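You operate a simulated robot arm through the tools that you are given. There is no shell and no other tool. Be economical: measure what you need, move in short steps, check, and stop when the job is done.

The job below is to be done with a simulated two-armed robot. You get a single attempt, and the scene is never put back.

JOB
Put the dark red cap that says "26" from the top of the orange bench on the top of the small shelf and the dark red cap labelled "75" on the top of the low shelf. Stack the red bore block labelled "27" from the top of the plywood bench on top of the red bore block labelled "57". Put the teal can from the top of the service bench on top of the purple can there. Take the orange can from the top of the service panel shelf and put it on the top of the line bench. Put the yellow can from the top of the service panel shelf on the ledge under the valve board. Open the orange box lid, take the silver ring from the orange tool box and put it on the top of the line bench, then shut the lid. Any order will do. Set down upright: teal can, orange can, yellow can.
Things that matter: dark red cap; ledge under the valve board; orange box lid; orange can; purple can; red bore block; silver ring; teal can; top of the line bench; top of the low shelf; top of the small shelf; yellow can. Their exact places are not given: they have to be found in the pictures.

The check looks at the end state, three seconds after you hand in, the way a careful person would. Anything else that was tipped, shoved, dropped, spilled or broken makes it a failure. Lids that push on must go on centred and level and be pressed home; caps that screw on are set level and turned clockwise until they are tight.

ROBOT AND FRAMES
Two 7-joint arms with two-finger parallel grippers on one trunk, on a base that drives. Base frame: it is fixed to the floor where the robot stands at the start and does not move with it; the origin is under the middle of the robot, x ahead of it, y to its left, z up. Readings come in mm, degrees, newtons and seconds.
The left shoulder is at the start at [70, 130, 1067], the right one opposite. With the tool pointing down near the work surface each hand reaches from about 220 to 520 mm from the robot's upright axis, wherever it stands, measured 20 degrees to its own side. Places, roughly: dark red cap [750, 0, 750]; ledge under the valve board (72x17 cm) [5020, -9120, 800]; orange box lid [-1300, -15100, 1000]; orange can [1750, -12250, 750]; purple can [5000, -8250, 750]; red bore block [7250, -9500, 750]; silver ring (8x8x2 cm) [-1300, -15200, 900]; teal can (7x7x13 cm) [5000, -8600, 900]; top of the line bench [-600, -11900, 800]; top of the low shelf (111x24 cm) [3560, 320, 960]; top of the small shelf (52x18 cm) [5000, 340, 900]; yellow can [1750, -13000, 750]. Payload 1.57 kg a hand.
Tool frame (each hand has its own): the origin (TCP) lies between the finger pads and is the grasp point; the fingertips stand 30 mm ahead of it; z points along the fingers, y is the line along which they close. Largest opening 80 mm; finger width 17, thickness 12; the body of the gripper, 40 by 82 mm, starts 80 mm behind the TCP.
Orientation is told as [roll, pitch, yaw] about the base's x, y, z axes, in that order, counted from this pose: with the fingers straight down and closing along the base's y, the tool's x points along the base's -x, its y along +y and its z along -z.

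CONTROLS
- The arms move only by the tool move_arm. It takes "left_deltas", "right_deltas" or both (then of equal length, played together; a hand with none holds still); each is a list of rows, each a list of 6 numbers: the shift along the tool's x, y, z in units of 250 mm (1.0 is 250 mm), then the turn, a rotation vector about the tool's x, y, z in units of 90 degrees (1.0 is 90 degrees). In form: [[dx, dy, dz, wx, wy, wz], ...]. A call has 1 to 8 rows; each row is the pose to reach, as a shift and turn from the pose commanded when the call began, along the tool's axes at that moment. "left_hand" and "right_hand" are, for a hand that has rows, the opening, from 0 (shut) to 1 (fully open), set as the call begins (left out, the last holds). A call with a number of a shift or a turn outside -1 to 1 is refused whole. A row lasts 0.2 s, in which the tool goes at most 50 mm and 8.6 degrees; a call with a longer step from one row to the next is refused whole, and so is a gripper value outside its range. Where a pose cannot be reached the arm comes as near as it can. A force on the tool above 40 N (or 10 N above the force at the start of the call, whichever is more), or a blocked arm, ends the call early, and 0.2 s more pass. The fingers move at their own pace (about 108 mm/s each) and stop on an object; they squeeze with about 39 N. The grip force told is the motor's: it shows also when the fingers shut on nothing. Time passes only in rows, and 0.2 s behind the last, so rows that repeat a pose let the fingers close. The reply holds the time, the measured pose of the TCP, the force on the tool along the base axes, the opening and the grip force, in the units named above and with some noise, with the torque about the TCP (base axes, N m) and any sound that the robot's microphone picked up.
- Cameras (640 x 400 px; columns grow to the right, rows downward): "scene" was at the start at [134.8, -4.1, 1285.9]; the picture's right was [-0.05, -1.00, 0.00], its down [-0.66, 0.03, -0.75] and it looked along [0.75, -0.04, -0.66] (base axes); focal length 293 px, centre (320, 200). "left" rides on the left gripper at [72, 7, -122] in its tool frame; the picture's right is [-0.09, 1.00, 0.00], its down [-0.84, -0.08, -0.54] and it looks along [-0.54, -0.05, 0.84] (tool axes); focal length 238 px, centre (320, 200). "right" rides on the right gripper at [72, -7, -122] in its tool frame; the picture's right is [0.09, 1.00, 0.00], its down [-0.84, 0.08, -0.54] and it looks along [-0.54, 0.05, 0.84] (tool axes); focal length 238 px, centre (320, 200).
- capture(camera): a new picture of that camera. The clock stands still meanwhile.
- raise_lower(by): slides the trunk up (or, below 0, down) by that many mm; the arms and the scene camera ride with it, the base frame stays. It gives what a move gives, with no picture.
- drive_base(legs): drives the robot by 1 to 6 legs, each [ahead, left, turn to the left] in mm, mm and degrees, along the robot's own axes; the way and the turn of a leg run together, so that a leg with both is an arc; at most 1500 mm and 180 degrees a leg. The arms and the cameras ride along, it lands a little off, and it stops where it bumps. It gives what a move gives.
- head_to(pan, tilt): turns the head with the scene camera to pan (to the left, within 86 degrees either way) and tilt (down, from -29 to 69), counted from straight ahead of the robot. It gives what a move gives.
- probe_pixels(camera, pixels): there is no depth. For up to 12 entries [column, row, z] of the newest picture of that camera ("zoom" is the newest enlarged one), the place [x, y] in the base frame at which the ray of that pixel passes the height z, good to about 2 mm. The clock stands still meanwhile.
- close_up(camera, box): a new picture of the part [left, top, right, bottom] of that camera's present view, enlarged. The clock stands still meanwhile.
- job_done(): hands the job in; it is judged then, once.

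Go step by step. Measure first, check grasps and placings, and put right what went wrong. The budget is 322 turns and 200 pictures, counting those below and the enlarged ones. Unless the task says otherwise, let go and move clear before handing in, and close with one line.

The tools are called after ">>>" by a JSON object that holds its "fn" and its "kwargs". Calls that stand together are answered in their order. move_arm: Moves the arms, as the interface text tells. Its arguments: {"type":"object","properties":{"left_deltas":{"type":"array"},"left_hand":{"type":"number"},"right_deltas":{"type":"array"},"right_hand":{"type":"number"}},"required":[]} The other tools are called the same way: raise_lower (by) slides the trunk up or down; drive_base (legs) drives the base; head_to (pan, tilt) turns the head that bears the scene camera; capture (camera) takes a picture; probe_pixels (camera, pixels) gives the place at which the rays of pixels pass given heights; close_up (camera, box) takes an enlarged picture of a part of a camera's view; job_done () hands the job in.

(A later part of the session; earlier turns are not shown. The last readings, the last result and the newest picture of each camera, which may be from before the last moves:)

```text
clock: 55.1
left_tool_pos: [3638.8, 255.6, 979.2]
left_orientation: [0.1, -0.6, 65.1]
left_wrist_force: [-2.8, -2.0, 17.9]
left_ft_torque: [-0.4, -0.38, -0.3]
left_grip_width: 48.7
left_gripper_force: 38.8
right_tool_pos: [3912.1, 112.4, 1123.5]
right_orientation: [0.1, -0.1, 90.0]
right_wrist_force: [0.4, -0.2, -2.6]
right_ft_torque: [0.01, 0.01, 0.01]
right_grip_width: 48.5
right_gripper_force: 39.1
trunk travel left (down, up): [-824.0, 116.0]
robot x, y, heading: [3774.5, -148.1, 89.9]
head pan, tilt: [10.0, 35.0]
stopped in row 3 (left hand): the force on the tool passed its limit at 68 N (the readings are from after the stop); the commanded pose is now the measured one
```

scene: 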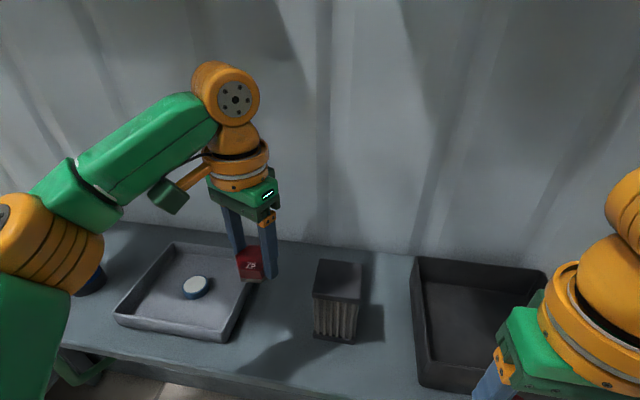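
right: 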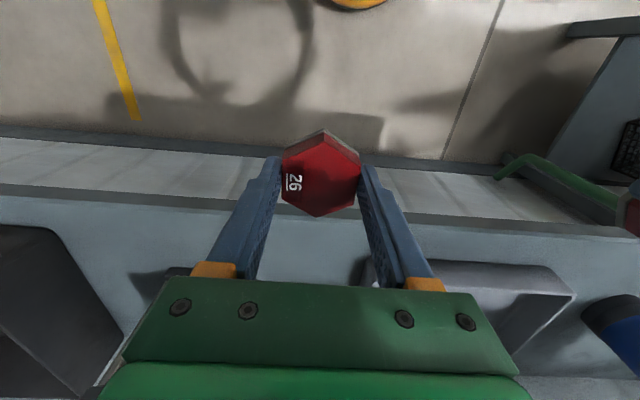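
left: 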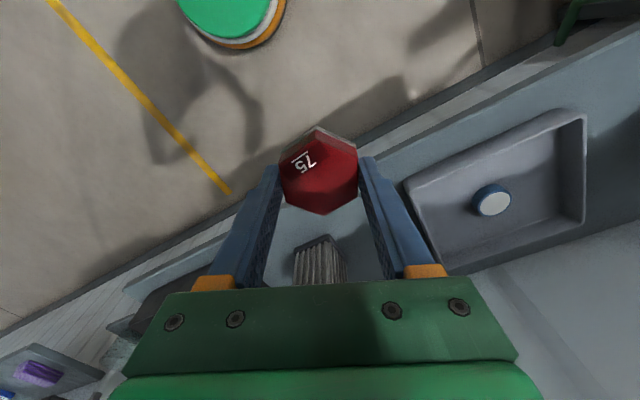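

Contact at z≈979 with 18 N pressing, so the cap is on the shelf. I'll ease up 1 mm and release.

>>> {"fn": "move_arm", "kwargs": {"left_deltas": [[0, 0, -0.006, 0, 0, 0], [0, 0, -0.006, 0, 0, 0]]}}

>>> {"fn": "move_arm", "kwargs": {"left_deltas": [[0, 0, 0, 0, 0, 0], [0, 0, 0, 0, 0, 0], [0, 0, 0, 0, 0, 0]], "left_hand": 1}}

>>> {"fn": "move_arm", "kwargs": {"left_deltas": [[0, 0, -0.15, 0, 0, 0], [0, 0, -0.3, 0, 0, 0], [0, 0, -0.45, 0, 0, 0], [0, 0, -0.6, 0, 0, 0]]}}

>>> {"fn": "close_up", "kwargs": {"camera": "scene", "box": [160, 220, 400, 370]}}

```text
clock: 55.7
left_tool_pos: [3639.4, 256.4, 979.7]
left_orientation: [0.0, -0.6, 65.1]
left_wrist_force: [-0.8, -4.4, 7.9]
left_ft_torque: [-0.4, -0.24, -0.11]
left_grip_width: 48.9
left_gripper_force: 39.3
right_tool_pos: [3913.0, 113.7, 1122.7]
right_orientation: [0.0, -0.3, 89.9]
right_wrist_force: [-0.3, 0.0, -2.2]
right_ft_torque: [-0.01, 0.0, -0.03]
right_grip_width: 48.9
right_gripper_force: 38.2
trunk travel left (down, up): [-824.0, 116.0]
robot x, y, heading: [3776.8, -144.0, 89.9]
head pan, tilt: [10.0, 35.0]
```

```text
clock: 56.5
left_tool_pos: [3639.2, 257.1, 979.6]
left_orientation: [0.0, -0.4, 65.1]
left_wrist_force: [-3.1, -2.0, 8.9]
left_ft_torque: [-0.31, -0.24, -0.17]
left_grip_width: 77.9
left_gripper_force: 0.1
right_tool_pos: [3912.3, 115.2, 1122.3]
right_orientation: [0.0, -0.1, 89.9]
right_wrist_force: [-0.2, -0.1, -2.2]
right_ft_torque: [-0.01, 0.0, -0.02]
right_grip_width: 48.8
right_gripper_force: 38.8
trunk travel left (down, up): [-824.0, 116.0]
robot x, y, heading: [3777.0, -145.0, 89.8]
head pan, tilt: [10.0, 35.0]
```

```text
clock: 57.5
left_tool_pos: [3639.1, 257.8, 1131.5]
left_orientation: [0.1, -0.4, 65.3]
left_wrist_force: [-0.4, -0.8, 0.5]
left_ft_torque: [0.02, 0.0, 0.0]
left_grip_width: 79.9
left_gripper_force: 0.0
right_tool_pos: [3912.9, 115.9, 1123.0]
right_orientation: [0.1, 0.0, 89.9]
right_wrist_force: [0.2, -0.3, -2.9]
right_ft_torque: [0.04, 0.02, -0.02]
right_grip_width: 48.6
right_gripper_force: 38.8
trunk travel left (down, up): [-824.0, 116.0]
robot x, y, heading: [3773.9, -146.0, 90.1]
head pan, tilt: [10.0, 35.0]
```

```text
2.67 times, centred on (280, 295) of scene
```

zoom: 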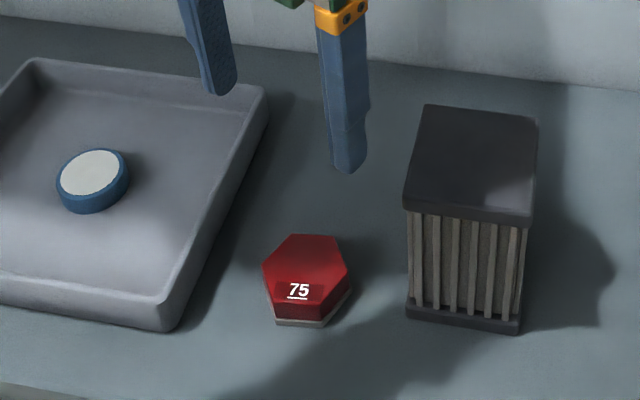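

Cap 75 stands flat on the low shelf. Now I'll back off and drive right to the small shelf.

>>> {"fn": "drive_base", "kwargs": {"legs": [[-350, 0, 0], [0, -1130, 0]]}}

>>> {"fn": "head_to", "kwargs": {"pan": 0, "tilt": 30}}

>>> {"fn": "capture", "kwargs": {"camera": "scene"}}

```text
clock: 65.1
left_tool_pos: [4752.3, -86.7, 1131.3]
left_orientation: [-0.2, -0.3, 65.5]
left_wrist_force: [-0.6, -0.3, 0.5]
left_ft_torque: [-0.03, 0.03, 0.0]
left_grip_width: 79.8
left_gripper_force: 0.1
right_tool_pos: [5027.9, -226.8, 1122.6]
right_orientation: [-0.1, 0.0, 90.3]
right_wrist_force: [-0.4, 0.7, -2.3]
right_ft_torque: [0.0, 0.01, -0.01]
right_grip_width: 48.8
right_gripper_force: 39.2
trunk travel left (down, up): [-824.0, 116.0]
robot x, y, heading: [4895.7, -493.3, 90.1]
head pan, tilt: [10.0, 35.0]
```

```text
clock: 65.8
left_tool_pos: [4754.5, -86.5, 1130.5]
left_orientation: [0.0, -0.4, 65.5]
left_wrist_force: [0.7, 0.4, -0.1]
left_ft_torque: [-0.02, 0.0, 0.03]
left_grip_width: 79.9
left_gripper_force: 0.0
right_tool_pos: [5029.8, -226.4, 1122.4]
right_orientation: [0.1, 0.0, 90.3]
right_wrist_force: [-0.4, 0.3, -2.9]
right_ft_torque: [0.02, -0.01, -0.01]
right_grip_width: 49.1
right_gripper_force: 38.9
trunk travel left (down, up): [-824.0, 116.0]
robot x, y, heading: [4892.6, -492.3, 90.4]
head pan, tilt: [0.0, 30.0]
```

```text
167 pictures are left
```

scene: 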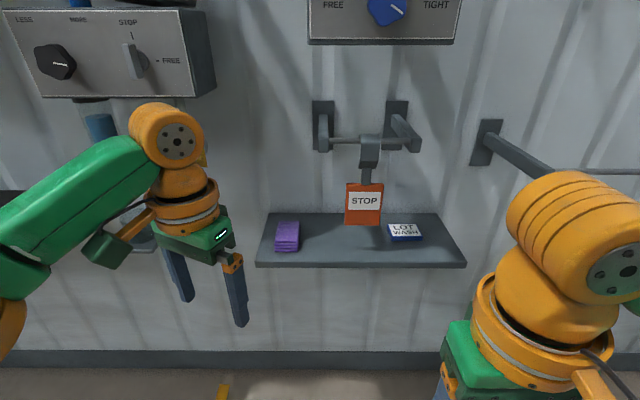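

The small shelf holds a purple stack (288,237), a card (404,231), and a hanging STOP tag (364,204) above it. I'll tuck the left hand back and extend the right a little to survey with the right camera.

>>> {"fn": "move_arm", "kwargs": {"left_deltas": [[0.15, 0.03, 0, 0, 0, 0], [0.3, 0.06, 0, 0, 0, 0], [0.45, 0.1, 0, 0, 0, 0], [0.56, 0.15, 0, 0, 0, 0], [0.56, 0.15, 0, 0, 0, 0]]}}

>>> {"fn": "drive_base", "kwargs": {"legs": [[200, 0, 0]]}}

>>> {"fn": "head_to", "kwargs": {"pan": -5, "tilt": 35}}

>>> {"fn": "capture", "kwargs": {"camera": "scene"}}

>>> {"fn": "capture", "kwargs": {"camera": "right"}}

```text
clock: 67.0
left_tool_pos: [4661.6, -200.0, 1130.4]
left_orientation: [0.0, -0.3, 65.6]
left_wrist_force: [0.0, 0.0, 0.1]
left_ft_torque: [-0.03, 0.0, -0.03]
left_grip_width: 80.0
left_gripper_force: 0.0
right_tool_pos: [5028.2, -227.7, 1122.0]
right_orientation: [0.0, -0.1, 90.3]
right_wrist_force: [-0.5, -0.7, -2.1]
right_ft_torque: [-0.01, 0.02, 0.02]
right_grip_width: 48.9
right_gripper_force: 39.3
trunk travel left (down, up): [-824.0, 116.0]
robot x, y, heading: [4895.1, -491.6, 90.5]
head pan, tilt: [0.0, 30.0]
```

```text
clock: 68.6
left_tool_pos: [4659.7, -7.4, 1132.1]
left_orientation: [0.1, -0.5, 65.6]
left_wrist_force: [-0.4, 0.4, 0.4]
left_ft_torque: [0.02, 0.0, -0.01]
left_grip_width: 79.9
left_gripper_force: 0.1
right_tool_pos: [5027.6, -34.1, 1123.1]
right_orientation: [0.0, -0.2, 90.4]
right_wrist_force: [-0.2, -0.1, -2.1]
right_ft_torque: [0.01, -0.01, -0.01]
right_grip_width: 48.9
right_gripper_force: 39.1
trunk travel left (down, up): [-824.0, 116.0]
robot x, y, heading: [4893.8, -297.3, 90.6]
head pan, tilt: [0.0, 30.0]
```

```text
clock: 69.3
left_tool_pos: [4659.4, -5.1, 1131.4]
left_orientation: [-0.1, -0.4, 65.6]
left_wrist_force: [0.5, -0.6, 0.3]
left_ft_torque: [-0.01, -0.03, 0.0]
left_grip_width: 80.0
left_gripper_force: 0.1
right_tool_pos: [5026.9, -32.8, 1122.2]
right_orientation: [0.0, 0.0, 90.3]
right_wrist_force: [0.7, 0.9, -1.9]
right_ft_torque: [0.01, 0.0, 0.01]
right_grip_width: 48.8
right_gripper_force: 38.5
trunk travel left (down, up): [-824.0, 116.0]
robot x, y, heading: [4891.2, -293.8, 90.7]
head pan, tilt: [-5.0, 35.0]
```

```text
166 pictures are left
```

scene: 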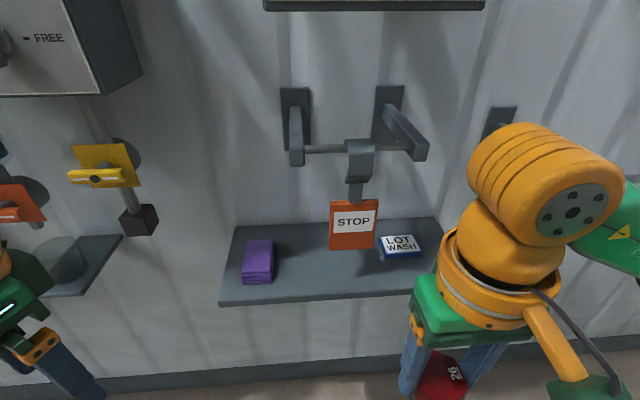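

```text
165 pictures are left
```

right: 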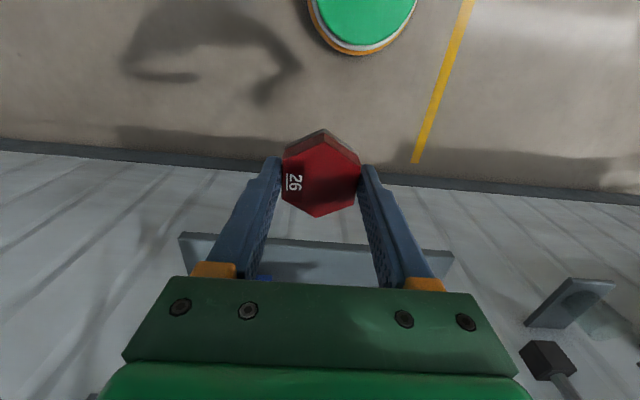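

>>> {"fn": "probe_pixels", "kwargs": {"camera": "scene", "pixels": [[219, 301, 950], [219, 301, 900], [219, 301, 850], [274, 282, 900], [273, 243, 900], [379, 259, 900], [422, 255, 900], [330, 250, 950], [378, 248, 950], [437, 217, 900]]}}

>>> {"fn": "probe_pixels", "kwargs": {"camera": "right", "pixels": [[453, 253, 950], [453, 253, 900], [453, 253, 850], [180, 233, 950], [180, 233, 900]]}}

>>> {"fn": "close_up", "kwargs": {"camera": "right", "box": [160, 200, 480, 300]}}

>>> {"fn": "close_up", "kwargs": {"camera": "scene", "box": [200, 180, 460, 320]}}

```text
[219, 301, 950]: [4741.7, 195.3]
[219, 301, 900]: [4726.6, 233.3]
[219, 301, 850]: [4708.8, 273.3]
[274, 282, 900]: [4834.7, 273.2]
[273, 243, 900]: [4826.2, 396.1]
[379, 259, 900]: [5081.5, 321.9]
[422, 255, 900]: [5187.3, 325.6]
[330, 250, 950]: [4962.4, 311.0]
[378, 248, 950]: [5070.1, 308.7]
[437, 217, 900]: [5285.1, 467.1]
```

```text
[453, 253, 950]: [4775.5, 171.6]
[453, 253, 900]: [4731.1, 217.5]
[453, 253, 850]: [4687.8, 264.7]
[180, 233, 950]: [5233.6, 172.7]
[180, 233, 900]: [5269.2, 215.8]
```

```text
2.00 times, centred on (320, 250) of right
```

zoom: 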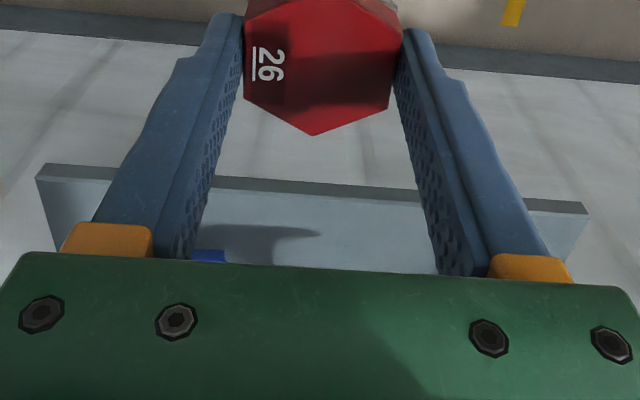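

```text
2.46 times, centred on (330, 250) of scene
```

zoom: 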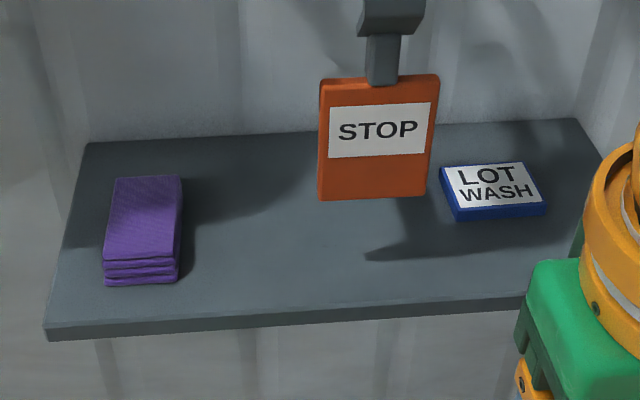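

Shelf top is about z≈900, front edge y≈225; the STOP tag hangs at y≈311 and its bracket reaches y≈300 at z≈1160. I'll set the cap near the front at about (4905,245), then push it back with the fingertips if needed. First I'll reposition the base and lower the right hand in front of the shelf.

>>> {"fn": "drive_base", "kwargs": {"legs": [[0, 70, 0], [125, 0, 0]]}}

>>> {"fn": "move_arm", "kwargs": {"right_deltas": [[0, 0.04, 0.16, 0, 0, 0], [0, 0.08, 0.32, 0, 0, 0], [0, 0.12, 0.48, 0, 0, 0], [0, 0.17, 0.63, 0, 0, 0], [0, 0.2, 0.63, 0, 0, 0]]}}

>>> {"fn": "capture", "kwargs": {"camera": "scene"}}

>>> {"fn": "capture", "kwargs": {"camera": "right"}}

```text
clock: 71.1
left_tool_pos: [4589.2, 116.5, 1131.7]
left_orientation: [0.0, -0.6, 65.4]
left_wrist_force: [0.0, 0.2, -0.5]
left_ft_torque: [0.04, -0.01, 0.01]
left_grip_width: 79.9
left_gripper_force: 0.0
right_tool_pos: [4955.9, 88.8, 1123.0]
right_orientation: [0.1, -0.2, 90.2]
right_wrist_force: [-0.2, 0.4, -3.3]
right_ft_torque: [-0.03, -0.03, -0.03]
right_grip_width: 48.9
right_gripper_force: 39.3
trunk travel left (down, up): [-824.0, 116.0]
robot x, y, heading: [4821.6, -171.5, 90.3]
head pan, tilt: [-5.0, 35.0]
```

```text
clock: 72.3
left_tool_pos: [4589.4, 119.8, 1131.9]
left_orientation: [0.1, -0.4, 65.5]
left_wrist_force: [-0.4, -0.9, -0.1]
left_ft_torque: [0.01, 0.02, -0.03]
left_grip_width: 79.8
left_gripper_force: 0.1
right_tool_pos: [4906.5, 91.6, 965.6]
right_orientation: [-0.1, 0.0, 90.2]
right_wrist_force: [-0.1, -0.2, -2.2]
right_ft_torque: [0.03, 0.04, 0.03]
right_grip_width: 49.0
right_gripper_force: 39.1
trunk travel left (down, up): [-824.0, 116.0]
robot x, y, heading: [4821.5, -169.4, 90.1]
head pan, tilt: [-5.0, 35.0]
```

```text
162 pictures are left
```

scene: 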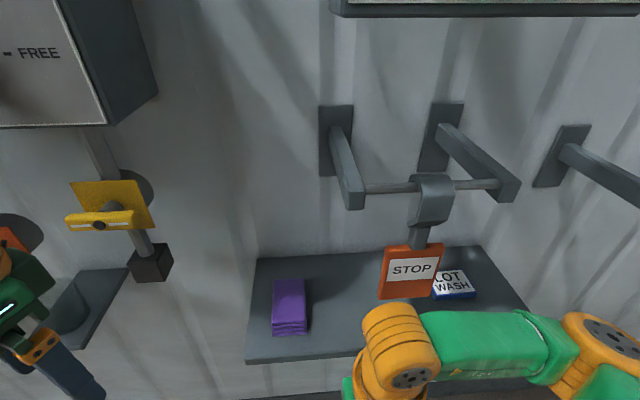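

```text
161 pictures are left
```

right: 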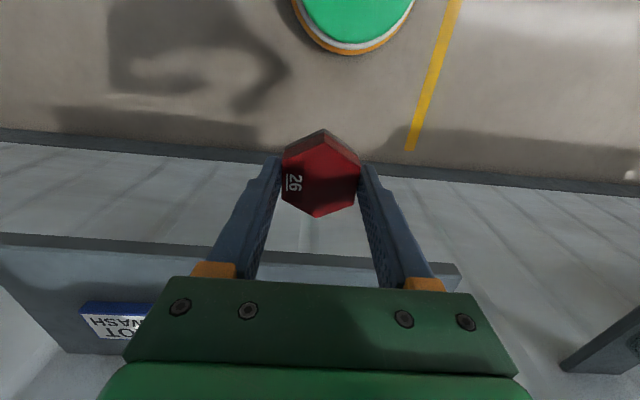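

>>> {"fn": "probe_pixels", "kwargs": {"camera": "right", "pixels": [[300, 259, 900], [300, 259, 880], [460, 273, 900], [20, 247, 900]]}}

>>> {"fn": "probe_pixels", "kwargs": {"camera": "scene", "pixels": [[246, 359, 900], [246, 359, 880], [350, 352, 900], [307, 333, 900], [272, 336, 900], [380, 297, 940]]}}

>>> {"fn": "close_up", "kwargs": {"camera": "scene", "box": [230, 230, 470, 380]}}

```text
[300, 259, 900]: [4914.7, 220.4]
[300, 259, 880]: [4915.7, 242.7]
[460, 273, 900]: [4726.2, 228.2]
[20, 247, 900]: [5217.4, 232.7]
```

```text
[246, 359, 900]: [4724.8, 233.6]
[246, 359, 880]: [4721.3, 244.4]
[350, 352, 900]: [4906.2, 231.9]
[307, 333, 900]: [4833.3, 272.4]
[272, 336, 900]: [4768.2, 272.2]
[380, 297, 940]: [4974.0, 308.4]
```

```text
2.67 times, centred on (350, 305) of scene
```

zoom: 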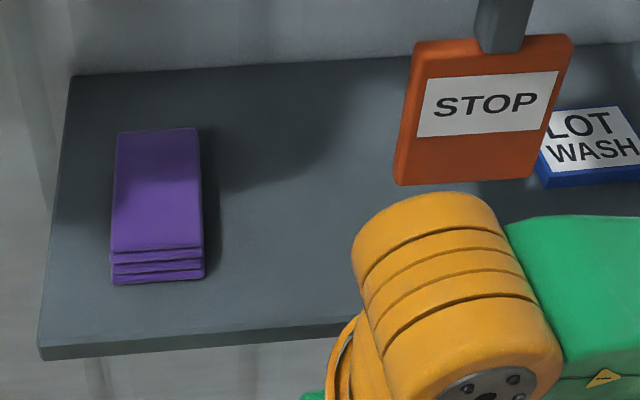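

Front edge is y≈230, and the wrist stays under the bracket (top ≈ TCP+205). I'll advance to (4890,252) at z≈955.

>>> {"fn": "move_arm", "kwargs": {"right_deltas": [[-0.13, 0.03, 0.02, 0, 0, 0], [-0.26, 0.064, 0.04, 0, 0, 0], [-0.39, 0.064, 0.04, 0, 0, 0], [-0.52, 0.064, 0.04, 0, 0, 0], [-0.64, 0.064, 0.04, 0, 0, 0], [-0.64, 0.064, 0.04, 0, 0, 0]]}}

>>> {"fn": "capture", "kwargs": {"camera": "scene"}}

>>> {"fn": "capture", "kwargs": {"camera": "right"}}

```text
clock: 73.7
left_tool_pos: [4589.8, 115.5, 1131.1]
left_orientation: [0.1, -0.6, 65.5]
left_wrist_force: [-0.7, 0.2, 0.1]
left_ft_torque: [0.01, 0.01, 0.02]
left_grip_width: 80.0
left_gripper_force: 0.1
right_tool_pos: [4889.9, 247.5, 954.8]
right_orientation: [-0.2, 0.0, 90.5]
right_wrist_force: [0.1, 0.4, -2.1]
right_ft_torque: [0.02, 0.01, 0.0]
right_grip_width: 48.7
right_gripper_force: 39.0
trunk travel left (down, up): [-824.0, 116.0]
robot x, y, heading: [4824.2, -174.6, 90.1]
head pan, tilt: [-5.0, 35.0]
```

```text
159 pictures are left
```

scene: 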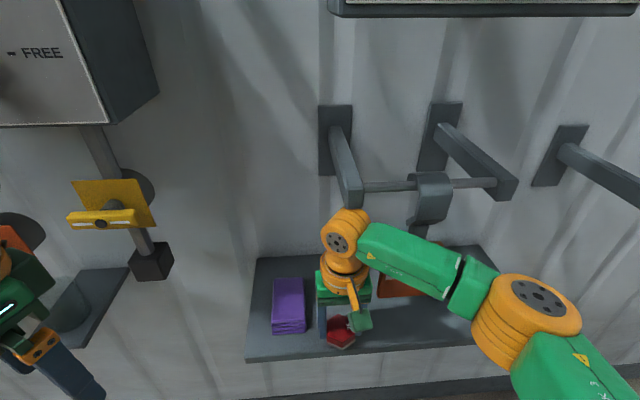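

```text
158 pictures are left
```

right: 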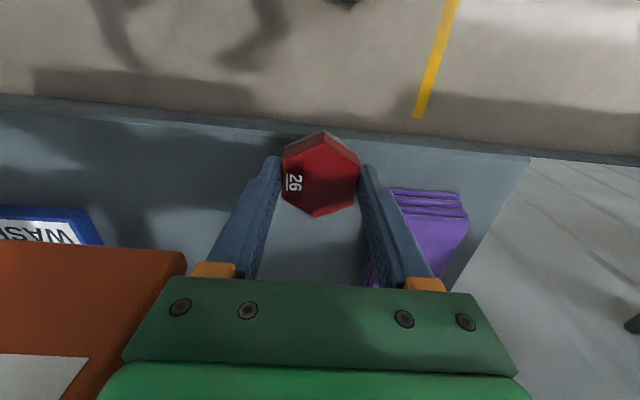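

Clear of tag and purple stack. I'll move 6 mm deeper and creep down to contact.

>>> {"fn": "move_arm", "kwargs": {"right_deltas": [[-0.025, 0, 0.02, 0, 0, 0], [-0.025, 0, 0.04, 0, 0, 0], [-0.025, 0, 0.06, 0, 0, 0]]}}

```text
clock: 74.5
left_tool_pos: [4588.9, 123.0, 1130.8]
left_orientation: [-0.1, -0.2, 65.4]
left_wrist_force: [-0.2, 0.1, 0.6]
left_ft_torque: [0.01, 0.0, 0.0]
left_grip_width: 79.6
left_gripper_force: 0.1
right_tool_pos: [4890.0, 260.8, 939.8]
right_orientation: [0.0, 0.1, 90.1]
right_wrist_force: [0.0, 0.3, -2.3]
right_ft_torque: [0.01, -0.02, 0.0]
right_grip_width: 48.6
right_gripper_force: 38.9
trunk travel left (down, up): [-824.0, 116.0]
robot x, y, heading: [4819.1, -171.8, 90.4]
head pan, tilt: [-5.0, 35.0]
```

>>> {"fn": "move_arm", "kwargs": {"right_deltas": [[0, 0, 0.012, 0, 0, 0], [0, 0, 0.024, 0, 0, 0], [0, 0, 0.032, 0, 0, 0]]}}

```text
clock: 75.3
left_tool_pos: [4590.5, 116.6, 1132.0]
left_orientation: [0.1, -0.6, 65.5]
left_wrist_force: [0.0, -0.3, -0.7]
left_ft_torque: [0.01, 0.02, -0.01]
left_grip_width: 80.5
left_gripper_force: 0.2
right_tool_pos: [4889.9, 256.8, 933.2]
right_orientation: [0.0, -0.3, 90.3]
right_wrist_force: [1.2, 3.4, 9.9]
right_ft_torque: [0.35, -0.08, -0.01]
right_grip_width: 49.0
right_gripper_force: 38.7
trunk travel left (down, up): [-824.0, 116.0]
robot x, y, heading: [4820.3, -171.7, 90.4]
head pan, tilt: [-5.0, 35.0]
```

Contact at z≈933 with 10 N. I'll open to 0.75, lift straight up a little, and look.

>>> {"fn": "move_arm", "kwargs": {"right_deltas": [[0, 0, 0, 0, 0, 0], [0, 0, 0, 0, 0, 0]], "right_hand": 0.76}}

>>> {"fn": "move_arm", "kwargs": {"right_deltas": [[0, 0, -0.12, 0, 0, 0], [0.06, 0, -0.16, 0, 0, 0], [0.2, 0, -0.16, 0, 0, 0], [0.4, 0, -0.16, 0, 0, 0], [0.55, 0, -0.16, 0, 0, 0]]}}

>>> {"fn": "close_up", "kwargs": {"camera": "scene", "box": [230, 230, 470, 380]}}

>>> {"fn": "capture", "kwargs": {"camera": "right"}}

```text
clock: 75.9
left_tool_pos: [4590.1, 117.9, 1130.6]
left_orientation: [0.0, -0.4, 65.5]
left_wrist_force: [-0.4, 0.4, 0.9]
left_ft_torque: [0.05, -0.01, -0.02]
left_grip_width: 80.2
left_gripper_force: 0.1
right_tool_pos: [4889.2, 256.6, 933.1]
right_orientation: [0.0, -0.1, 90.2]
right_wrist_force: [0.6, 0.7, -1.5]
right_ft_torque: [-0.01, -0.01, -0.03]
right_grip_width: 60.9
right_gripper_force: 0.1
trunk travel left (down, up): [-824.0, 116.0]
robot x, y, heading: [4822.9, -170.1, 90.3]
head pan, tilt: [-5.0, 35.0]
```

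```text
clock: 77.1
left_tool_pos: [4589.2, 93.1, 1139.3]
left_orientation: [0.5, -1.7, 65.3]
left_wrist_force: [0.0, -1.0, 0.2]
left_ft_torque: [0.02, -0.04, -0.02]
left_grip_width: 80.0
left_gripper_force: 0.0
right_tool_pos: [4891.0, 96.5, 981.6]
right_orientation: [0.0, -1.5, 89.9]
right_wrist_force: [0.1, -0.6, -0.2]
right_ft_torque: [0.04, -0.03, 0.0]
right_grip_width: 60.7
right_gripper_force: 0.1
trunk travel left (down, up): [-824.0, 116.0]
robot x, y, heading: [4820.6, -175.1, 89.9]
head pan, tilt: [-5.0, 35.0]
```

```text
2.67 times, centred on (350, 305) of scene
```

zoom: 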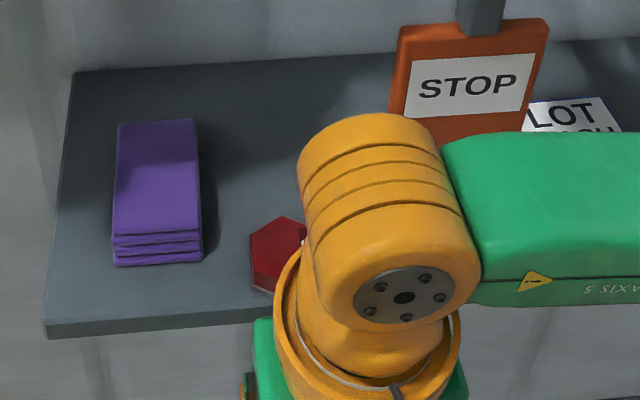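

```text
156 pictures are left
```

right: 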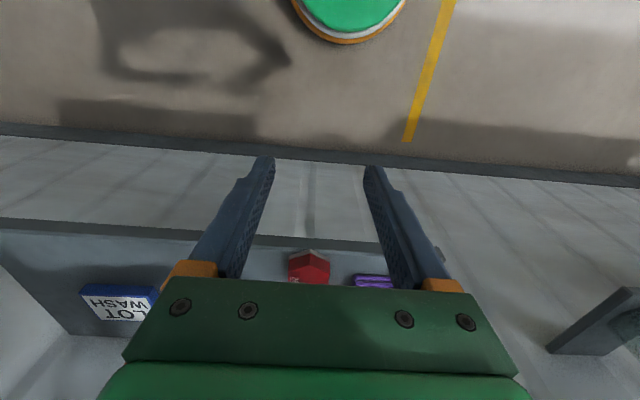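

Cap 26 sits on the small shelf. I'll back off, take a verifying look, then turn round.

>>> {"fn": "drive_base", "kwargs": {"legs": [[-500, 0, 0]]}}

>>> {"fn": "close_up", "kwargs": {"camera": "scene", "box": [200, 120, 440, 270]}}

>>> {"fn": "drive_base", "kwargs": {"legs": [[-200, 0, 0], [0, 0, -170]]}}

>>> {"fn": "head_to", "kwargs": {"pan": 0, "tilt": 8}}

>>> {"fn": "capture", "kwargs": {"camera": "scene"}}

```text
clock: 80.1
left_tool_pos: [4593.2, -373.8, 1131.2]
left_orientation: [-0.1, -0.3, 65.2]
left_wrist_force: [-0.4, 0.1, 0.7]
left_ft_torque: [-0.01, 0.0, 0.01]
left_grip_width: 79.7
left_gripper_force: 0.0
right_tool_pos: [4893.2, -373.9, 972.0]
right_orientation: [0.0, 0.0, 90.0]
right_wrist_force: [-0.3, 0.5, -0.3]
right_ft_torque: [0.0, -0.03, 0.03]
right_grip_width: 60.9
right_gripper_force: 0.1
trunk travel left (down, up): [-824.0, 116.0]
robot x, y, heading: [4826.9, -665.9, 89.9]
head pan, tilt: [-5.0, 35.0]
```

```text
2.67 times, centred on (320, 195) of scene
```

zoom: 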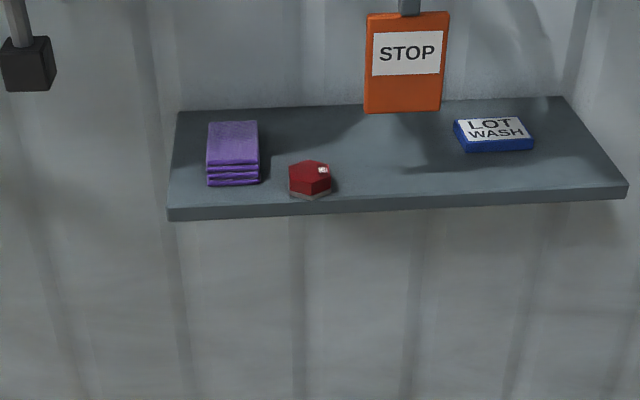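

```text
clock: 88.6
left_tool_pos: [5108.3, -1113.9, 1132.1]
left_orientation: [-0.1, -0.4, -104.0]
left_wrist_force: [-0.6, 0.1, -0.5]
left_ft_torque: [-0.03, 0.01, -0.01]
left_grip_width: 80.0
left_gripper_force: 0.0
right_tool_pos: [4812.8, -1168.8, 971.6]
right_orientation: [0.0, 0.0, -79.1]
right_wrist_force: [-0.2, -0.9, 0.8]
right_ft_torque: [-0.01, 0.0, 0.0]
right_grip_width: 61.0
right_gripper_force: 0.0
trunk travel left (down, up): [-824.0, 116.0]
robot x, y, heading: [4826.7, -868.0, -79.2]
head pan, tilt: [-5.0, 35.0]
```

```text
clock: 89.5
left_tool_pos: [5109.4, -1113.6, 1132.1]
left_orientation: [0.0, -0.3, -104.0]
left_wrist_force: [-0.2, -0.3, 1.2]
left_ft_torque: [0.01, 0.0, -0.01]
left_grip_width: 80.3
left_gripper_force: 0.1
right_tool_pos: [4813.1, -1170.3, 972.4]
right_orientation: [-0.1, -0.1, -79.2]
right_wrist_force: [0.1, -0.1, 0.5]
right_ft_torque: [0.0, -0.01, -0.03]
right_grip_width: 61.1
right_gripper_force: 0.0
trunk travel left (down, up): [-824.0, 116.0]
robot x, y, heading: [4828.3, -871.4, -79.3]
head pan, tilt: [0.0, 8.0]
```

```text
154 pictures are left
```

scene: 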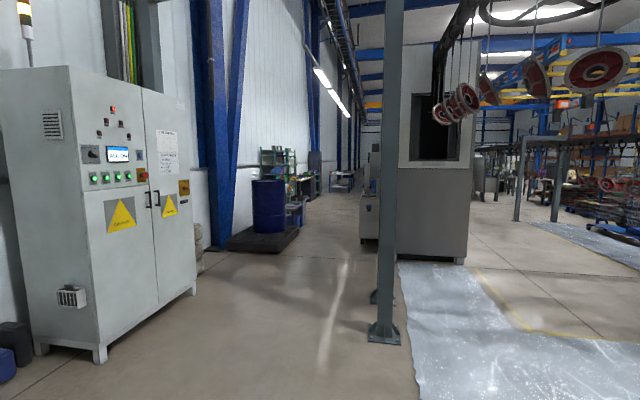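

Cap 26 is verified. The lane ahead: post at about (4770,-3313), cabinet face x≈6730, oven from y≈-5800 at x≲5070, barrel at x≳6300. I'll straighten to heading -90 and drive down x≈5700.

>>> {"fn": "drive_base", "kwargs": {"legs": [[0, 0, -10.8], [1000, 850, 0], [1400, 0, 0], [1400, 0, 0]]}}

>>> {"fn": "capture", "kwargs": {"camera": "scene"}}

```text
clock: 110.0
left_tool_pos: [5794.7, -4973.3, 1131.3]
left_orientation: [0.1, -0.4, -117.3]
left_wrist_force: [-0.1, 0.5, 0.8]
left_ft_torque: [-0.01, -0.03, -0.04]
left_grip_width: 80.0
left_gripper_force: 0.0
right_tool_pos: [5492.0, -4958.3, 973.4]
right_orientation: [-0.1, -0.1, -92.6]
right_wrist_force: [-0.1, 0.5, 0.1]
right_ft_torque: [-0.01, 0.01, 0.0]
right_grip_width: 60.7
right_gripper_force: 0.0
trunk travel left (down, up): [-824.0, 116.0]
robot x, y, heading: [5574.7, -4669.2, -92.6]
head pan, tilt: [0.0, 8.0]
```

```text
153 pictures are left
```

scene: 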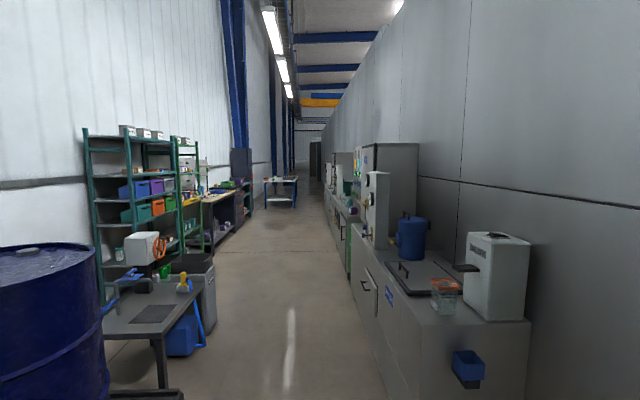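

The service bench row is on the right (edge x≈5060); the left table's edge is near x≈6100. I'll continue down x≈5600 to y≈-7500.

>>> {"fn": "drive_base", "kwargs": {"legs": [[0, 0, 2.6], [1450, 30, 0], [1450, 0, 0]]}}

>>> {"fn": "head_to", "kwargs": {"pan": -30, "tilt": 15}}

>>> {"fn": "capture", "kwargs": {"camera": "scene"}}

```text
clock: 124.4
left_tool_pos: [5791.9, -7874.5, 1131.1]
left_orientation: [0.0, -0.4, -115.9]
left_wrist_force: [0.3, 0.0, 0.0]
left_ft_torque: [-0.01, 0.0, -0.01]
left_grip_width: 79.8
left_gripper_force: 0.1
right_tool_pos: [5490.1, -7867.8, 974.1]
right_orientation: [-0.1, 0.1, -91.0]
right_wrist_force: [0.0, -0.1, 0.3]
right_ft_torque: [-0.01, -0.04, -0.01]
right_grip_width: 60.8
right_gripper_force: 0.1
trunk travel left (down, up): [-824.0, 116.0]
robot x, y, heading: [5564.7, -7579.2, -91.4]
head pan, tilt: [0.0, 8.0]
```

```text
clock: 125.4
left_tool_pos: [5792.0, -7873.4, 1130.2]
left_orientation: [0.0, -0.3, -115.9]
left_wrist_force: [0.4, -0.4, 0.0]
left_ft_torque: [-0.01, -0.04, -0.02]
left_grip_width: 80.1
left_gripper_force: 0.1
right_tool_pos: [5491.2, -7867.6, 973.0]
right_orientation: [-0.1, -0.1, -91.0]
right_wrist_force: [-0.3, 0.1, -1.0]
right_ft_torque: [0.02, 0.0, -0.02]
right_grip_width: 60.8
right_gripper_force: 0.1
trunk travel left (down, up): [-824.0, 116.0]
robot x, y, heading: [5564.1, -7575.3, -91.0]
head pan, tilt: [-30.0, 15.0]
```

```text
152 pictures are left
```

scene: 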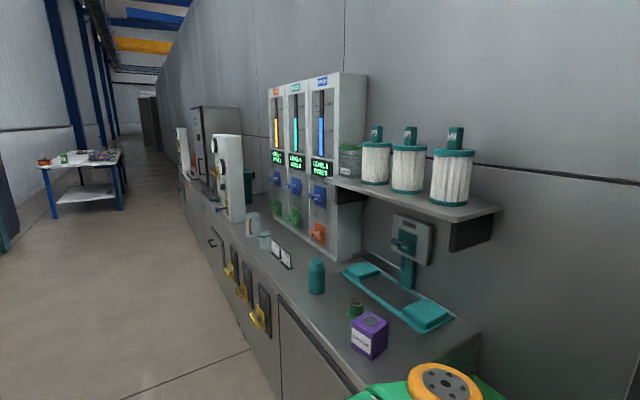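

The teal can is at (316,277), with a purple can at (369,335) beside a small green can. I'll drive ahead 840, face the bench and look down.

>>> {"fn": "drive_base", "kwargs": {"legs": [[840, 30, 0], [0, 0, -89]]}}

>>> {"fn": "head_to", "kwargs": {"pan": 0, "tilt": 38}}

>>> {"fn": "capture", "kwargs": {"camera": "scene"}}

```text
clock: 133.6
left_tool_pos: [5289.5, -8655.6, 1131.4]
left_orientation: [0.1, -0.4, 155.6]
left_wrist_force: [-0.5, 0.3, -0.2]
left_ft_torque: [-0.02, 0.01, 0.02]
left_grip_width: 80.0
left_gripper_force: 0.1
right_tool_pos: [5288.0, -8355.2, 973.1]
right_orientation: [0.0, 0.0, -179.5]
right_wrist_force: [0.2, 0.6, -0.1]
right_ft_torque: [-0.04, 0.0, 0.0]
right_grip_width: 60.7
right_gripper_force: 0.1
trunk travel left (down, up): [-824.0, 116.0]
robot x, y, heading: [5579.7, -8423.2, -179.6]
head pan, tilt: [-30.0, 15.0]
```

```text
clock: 134.6
left_tool_pos: [5289.8, -8655.8, 1131.0]
left_orientation: [0.0, -0.4, 155.6]
left_wrist_force: [-0.1, 0.4, -0.8]
left_ft_torque: [-0.02, 0.04, 0.01]
left_grip_width: 79.9
left_gripper_force: 0.1
right_tool_pos: [5288.0, -8355.1, 973.7]
right_orientation: [0.0, 0.1, -179.6]
right_wrist_force: [-0.8, 0.0, -0.6]
right_ft_torque: [0.0, 0.01, -0.01]
right_grip_width: 60.7
right_gripper_force: 0.0
trunk travel left (down, up): [-824.0, 116.0]
robot x, y, heading: [5580.2, -8418.9, -179.8]
head pan, tilt: [0.0, 38.0]
```

```text
151 pictures are left
```

scene: 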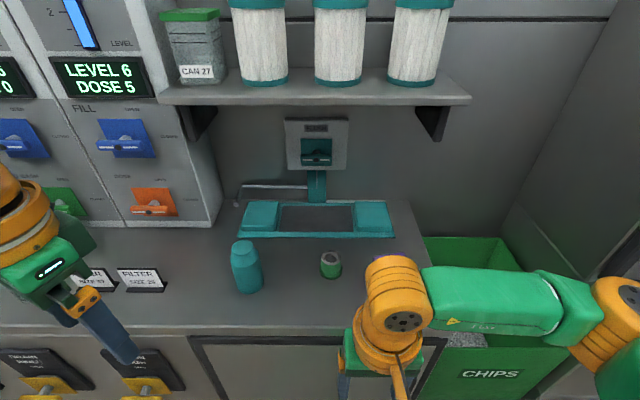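

The purple can hides behind the right wrist, so I'll move the right hand back and aside.

>>> {"fn": "move_arm", "kwargs": {"right_deltas": [[0.0, -0.15, 0, 0, 0, 0], [0.0, -0.3, 0, 0, 0, 0], [0.0, -0.45, 0, 0, 0, 0], [0.0, -0.6, 0, 0, 0, 0], [0, -0.7, 0, 0, 0, 0]], "right_hand": 1}}

>>> {"fn": "capture", "kwargs": {"camera": "scene"}}

>>> {"fn": "capture", "kwargs": {"camera": "left"}}

```text
clock: 135.8
left_tool_pos: [5288.4, -8655.5, 1132.2]
left_orientation: [0.0, -0.3, 155.7]
left_wrist_force: [-0.1, -0.2, 0.5]
left_ft_torque: [-0.02, -0.01, 0.0]
left_grip_width: 80.0
left_gripper_force: 0.1
right_tool_pos: [5286.5, -8177.9, 973.8]
right_orientation: [0.1, -0.2, -179.7]
right_wrist_force: [0.6, 0.3, 1.2]
right_ft_torque: [-0.01, -0.02, 0.0]
right_grip_width: 80.0
right_gripper_force: 0.0
trunk travel left (down, up): [-824.0, 116.0]
robot x, y, heading: [5581.2, -8421.9, -179.4]
head pan, tilt: [0.0, 38.0]
```

```text
150 pictures are left
```

scene: 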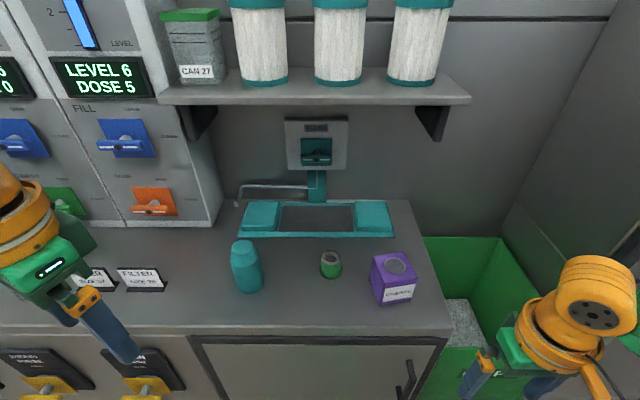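

```text
149 pictures are left
```

left: 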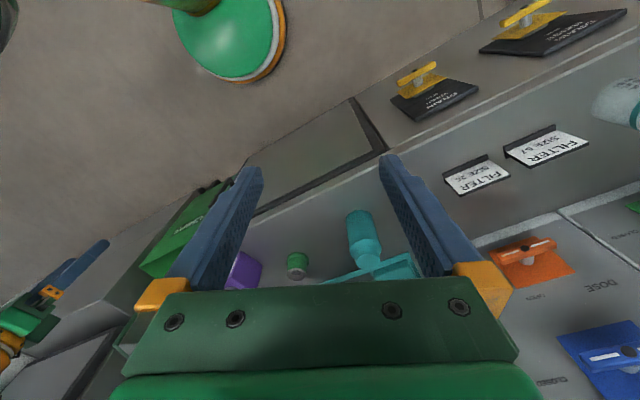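

>>> {"fn": "close_up", "kwargs": {"camera": "scene", "box": [216, 220, 440, 360]}}

>>> {"fn": "probe_pixels", "kwargs": {"camera": "scene", "pixels": [[250, 289, 750], [250, 289, 800], [250, 289, 850], [300, 334, 800], [300, 334, 750], [393, 304, 800], [393, 304, 750]]}}

>>> {"fn": "close_up", "kwargs": {"camera": "left", "box": [220, 140, 460, 290]}}

```text
2.86 times, centred on (328, 290) of scene
```

zoom: 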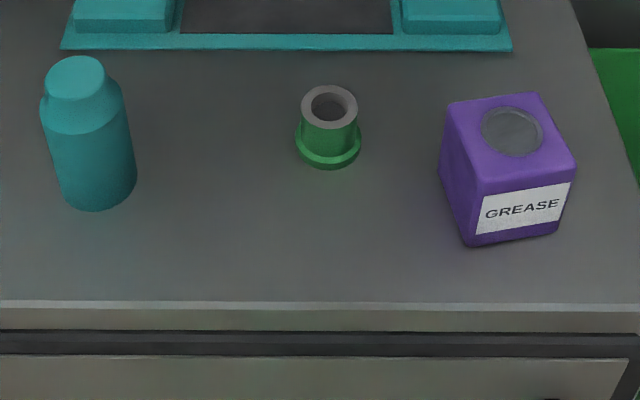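

```text
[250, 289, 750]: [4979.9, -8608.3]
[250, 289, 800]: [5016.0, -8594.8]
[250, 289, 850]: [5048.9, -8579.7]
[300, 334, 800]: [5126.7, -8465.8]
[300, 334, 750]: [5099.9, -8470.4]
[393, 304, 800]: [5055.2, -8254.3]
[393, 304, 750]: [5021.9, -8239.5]
```

```text
2.67 times, centred on (340, 215) of left
```

zoom: 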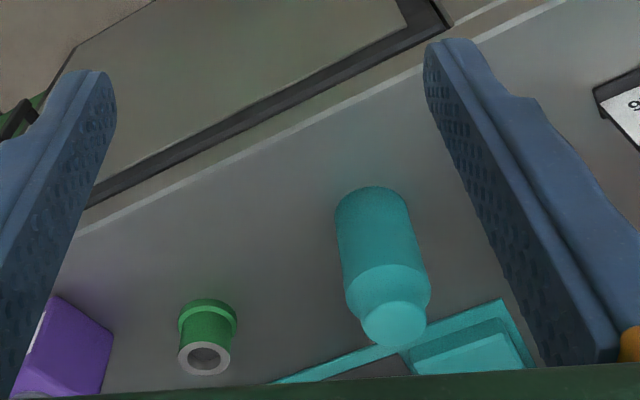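

>>> {"fn": "probe_pixels", "kwargs": {"camera": "left", "pixels": [[340, 182, 850], [340, 182, 800], [340, 182, 750], [361, 216, 800], [361, 216, 850], [418, 236, 800], [418, 236, 900]]}}

>>> {"fn": "probe_pixels", "kwargs": {"camera": "scene", "pixels": [[300, 325, 850], [300, 325, 800], [300, 325, 750], [249, 286, 800], [249, 286, 850], [243, 247, 930], [243, 247, 980], [260, 288, 820], [234, 290, 820]]}}

```text
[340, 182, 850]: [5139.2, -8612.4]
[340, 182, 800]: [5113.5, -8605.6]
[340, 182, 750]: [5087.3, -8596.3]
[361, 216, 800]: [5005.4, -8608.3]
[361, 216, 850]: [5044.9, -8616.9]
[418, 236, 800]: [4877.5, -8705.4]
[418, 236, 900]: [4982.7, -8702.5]
```

```text
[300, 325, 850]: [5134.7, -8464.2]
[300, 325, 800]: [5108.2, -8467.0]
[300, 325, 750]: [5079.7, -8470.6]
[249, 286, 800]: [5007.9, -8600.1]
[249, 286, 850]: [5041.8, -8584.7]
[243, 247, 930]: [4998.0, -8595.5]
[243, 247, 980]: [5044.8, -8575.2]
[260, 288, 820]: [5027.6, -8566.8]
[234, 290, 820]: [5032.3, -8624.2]
```

Counter is about z≈783; teal base near (4997,-8605), purple near (5010,-8250). I'll raise the right hand a little, drive 180 closer, and bring the left hand over the teal can.

>>> {"fn": "move_arm", "kwargs": {"right_deltas": [[0.05, 0, -0.15, 0, 0, 0], [0.1, 0, -0.3, 0, 0, 0], [0.2, 0, -0.4, 0, 0, 0]]}}

>>> {"fn": "drive_base", "kwargs": {"legs": [[180, 0, 0]]}}

>>> {"fn": "capture", "kwargs": {"camera": "left"}}

>>> {"fn": "capture", "kwargs": {"camera": "scene"}}

```text
clock: 136.6
left_tool_pos: [5290.9, -8657.3, 1132.0]
left_orientation: [0.1, -0.4, 155.6]
left_wrist_force: [-0.7, -0.1, 0.6]
left_ft_torque: [0.03, 0.01, 0.0]
left_grip_width: 80.3
left_gripper_force: 0.0
right_tool_pos: [5339.4, -8177.8, 1073.5]
right_orientation: [0.0, 0.0, -179.5]
right_wrist_force: [-0.7, -0.3, 0.4]
right_ft_torque: [-0.03, 0.01, 0.02]
right_grip_width: 80.1
right_gripper_force: 0.0
trunk travel left (down, up): [-824.0, 116.0]
robot x, y, heading: [5573.8, -8418.0, -179.8]
head pan, tilt: [0.0, 38.0]
```

```text
clock: 138.1
left_tool_pos: [5113.0, -8656.5, 1132.1]
left_orientation: [0.1, -0.4, 155.5]
left_wrist_force: [-0.1, 0.2, 0.1]
left_ft_torque: [0.01, 0.01, 0.01]
left_grip_width: 79.9
left_gripper_force: 0.1
right_tool_pos: [5162.5, -8177.5, 1073.4]
right_orientation: [0.1, -0.3, -179.8]
right_wrist_force: [-0.2, 0.3, -0.4]
right_ft_torque: [-0.02, 0.04, -0.02]
right_grip_width: 79.8
right_gripper_force: 0.1
trunk travel left (down, up): [-824.0, 116.0]
robot x, y, heading: [5403.2, -8420.4, -180.1]
head pan, tilt: [0.0, 38.0]
```

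```text
146 pictures are left
```

left: 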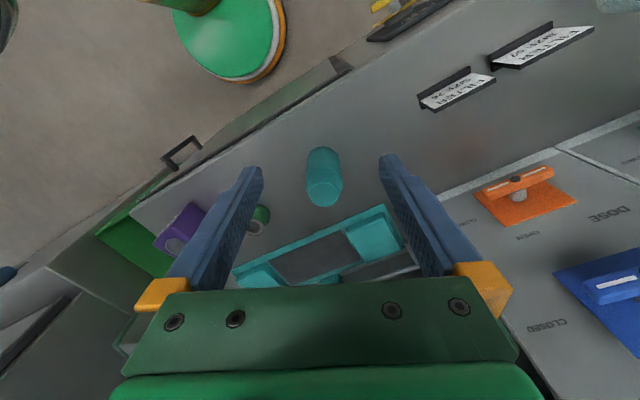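

```text
145 pictures are left
```

scene: 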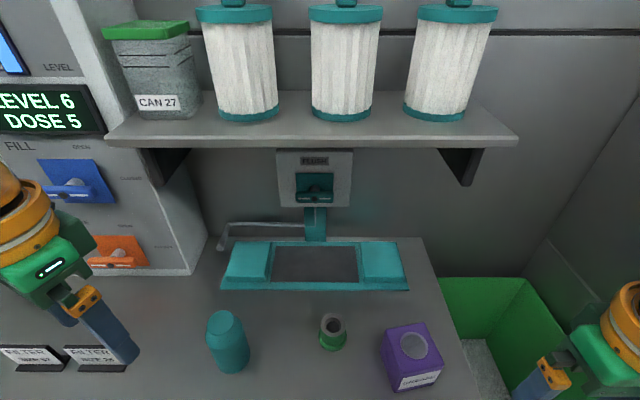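

>>> {"fn": "close_up", "kwargs": {"camera": "scene", "box": [190, 295, 270, 385]}}

>>> {"fn": "close_up", "kwargs": {"camera": "left", "box": [280, 130, 360, 220]}}

>>> {"fn": "close_up", "kwargs": {"camera": "scene", "box": [365, 310, 455, 400]}}

```text
4.44 times, centred on (230, 340) of scene
```

zoom: 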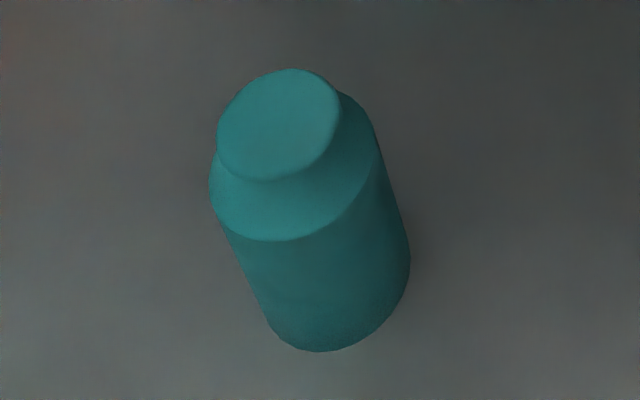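

```text
4.44 times, centred on (320, 175) of left
```

zoom: 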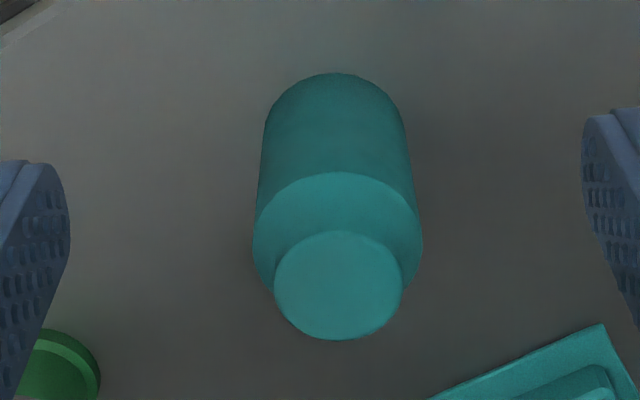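

```text
4.44 times, centred on (410, 355) of scene
```

zoom: 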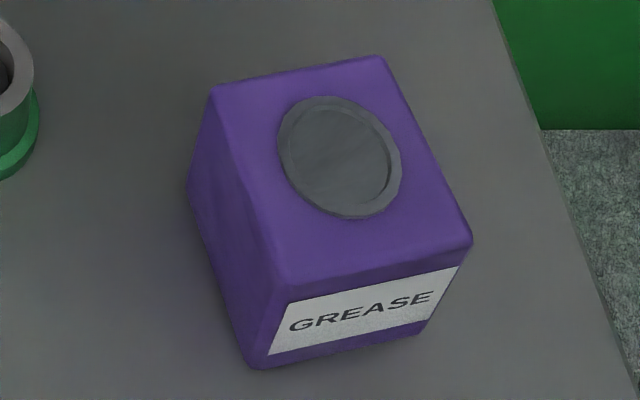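

>>> {"fn": "probe_pixels", "kwargs": {"camera": "scene", "pixels": [[220.8, 322.9, 900], [220.8, 322.9, 920], [385.7, 329.8, 870], [423.7, 322.8, 870], [444, 364, 870], [402.1, 374.1, 870], [394.2, 392.6, 783], [431.8, 385, 783]]}}

>>> {"fn": "probe_pixels", "kwargs": {"camera": "left", "pixels": [[324.1, 193.9, 900], [324.1, 193.9, 920], [324.1, 185, 890]]}}

```text
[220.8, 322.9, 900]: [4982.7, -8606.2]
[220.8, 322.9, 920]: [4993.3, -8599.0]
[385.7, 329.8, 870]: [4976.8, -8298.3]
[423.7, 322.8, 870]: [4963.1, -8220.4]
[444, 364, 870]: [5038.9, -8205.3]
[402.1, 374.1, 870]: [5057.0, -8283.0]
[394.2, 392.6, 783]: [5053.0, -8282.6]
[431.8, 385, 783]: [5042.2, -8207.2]
```

```text
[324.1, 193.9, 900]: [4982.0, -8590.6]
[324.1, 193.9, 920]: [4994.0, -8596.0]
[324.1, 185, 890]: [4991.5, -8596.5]
```

Teal top centre is (4996.5,-8597) at z≈925 (base ≈795). The purple can is a grease cube about 80 mm wide, top ≈871, centred (5009,-8252). I'll move over the teal can.

>>> {"fn": "move_arm", "kwargs": {"left_deltas": [[-0.174, -0.007, 0.03, 0, 0, 0], [-0.348, -0.014, 0.06, 0, 0, 0], [-0.522, -0.022, 0.1, 0, 0, 0], [-0.522, -0.022, 0.25, 0, 0, 0], [-0.522, -0.022, 0.42, 0, 0, 0], [-0.522, -0.022, 0.588, 0, 0, 0], [-0.522, -0.022, 0.588, 0, 0, 0]], "left_hand": 1}}

>>> {"fn": "capture", "kwargs": {"camera": "left"}}

```text
clock: 139.7
left_tool_pos: [4993.4, -8596.5, 985.8]
left_orientation: [-0.1, -0.4, 155.3]
left_wrist_force: [1.3, -0.4, 0.7]
left_ft_torque: [0.01, -0.05, 0.02]
left_grip_width: 80.0
left_gripper_force: 0.0
right_tool_pos: [5160.8, -8179.1, 1073.1]
right_orientation: [0.1, -0.1, -179.8]
right_wrist_force: [0.3, -0.6, 0.1]
right_ft_torque: [0.01, -0.03, -0.01]
right_grip_width: 79.9
right_gripper_force: 0.1
trunk travel left (down, up): [-824.0, 116.0]
robot x, y, heading: [5401.5, -8423.8, -179.6]
head pan, tilt: [0.0, 38.0]
```

```text
141 pictures are left
```

left: 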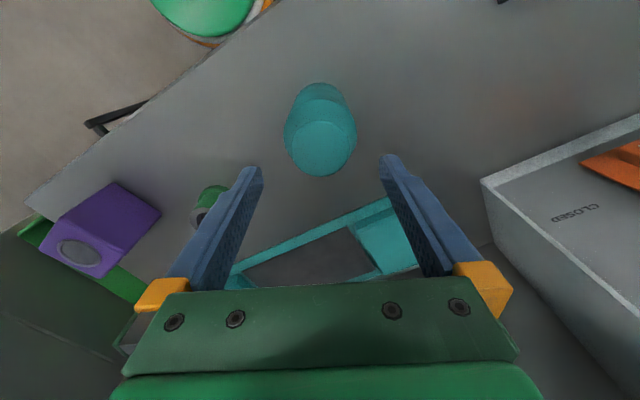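

>>> {"fn": "probe_pixels", "kwargs": {"camera": "left", "pixels": [[321, 148, 925]]}}

>>> {"fn": "close_up", "kwargs": {"camera": "left", "box": [270, 75, 370, 185]}}

```text
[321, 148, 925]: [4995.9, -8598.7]
```

```text
3.64 times, centred on (320, 130) of left
```

zoom: 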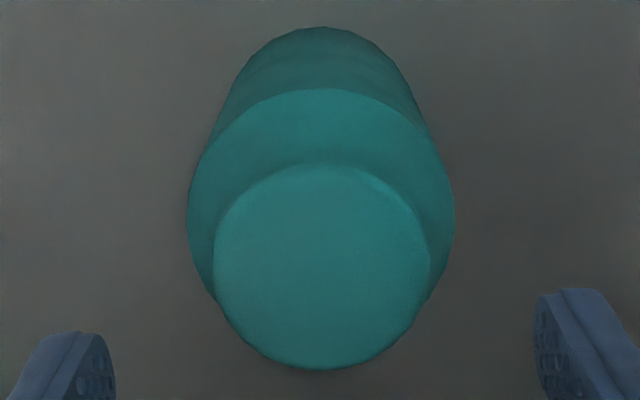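

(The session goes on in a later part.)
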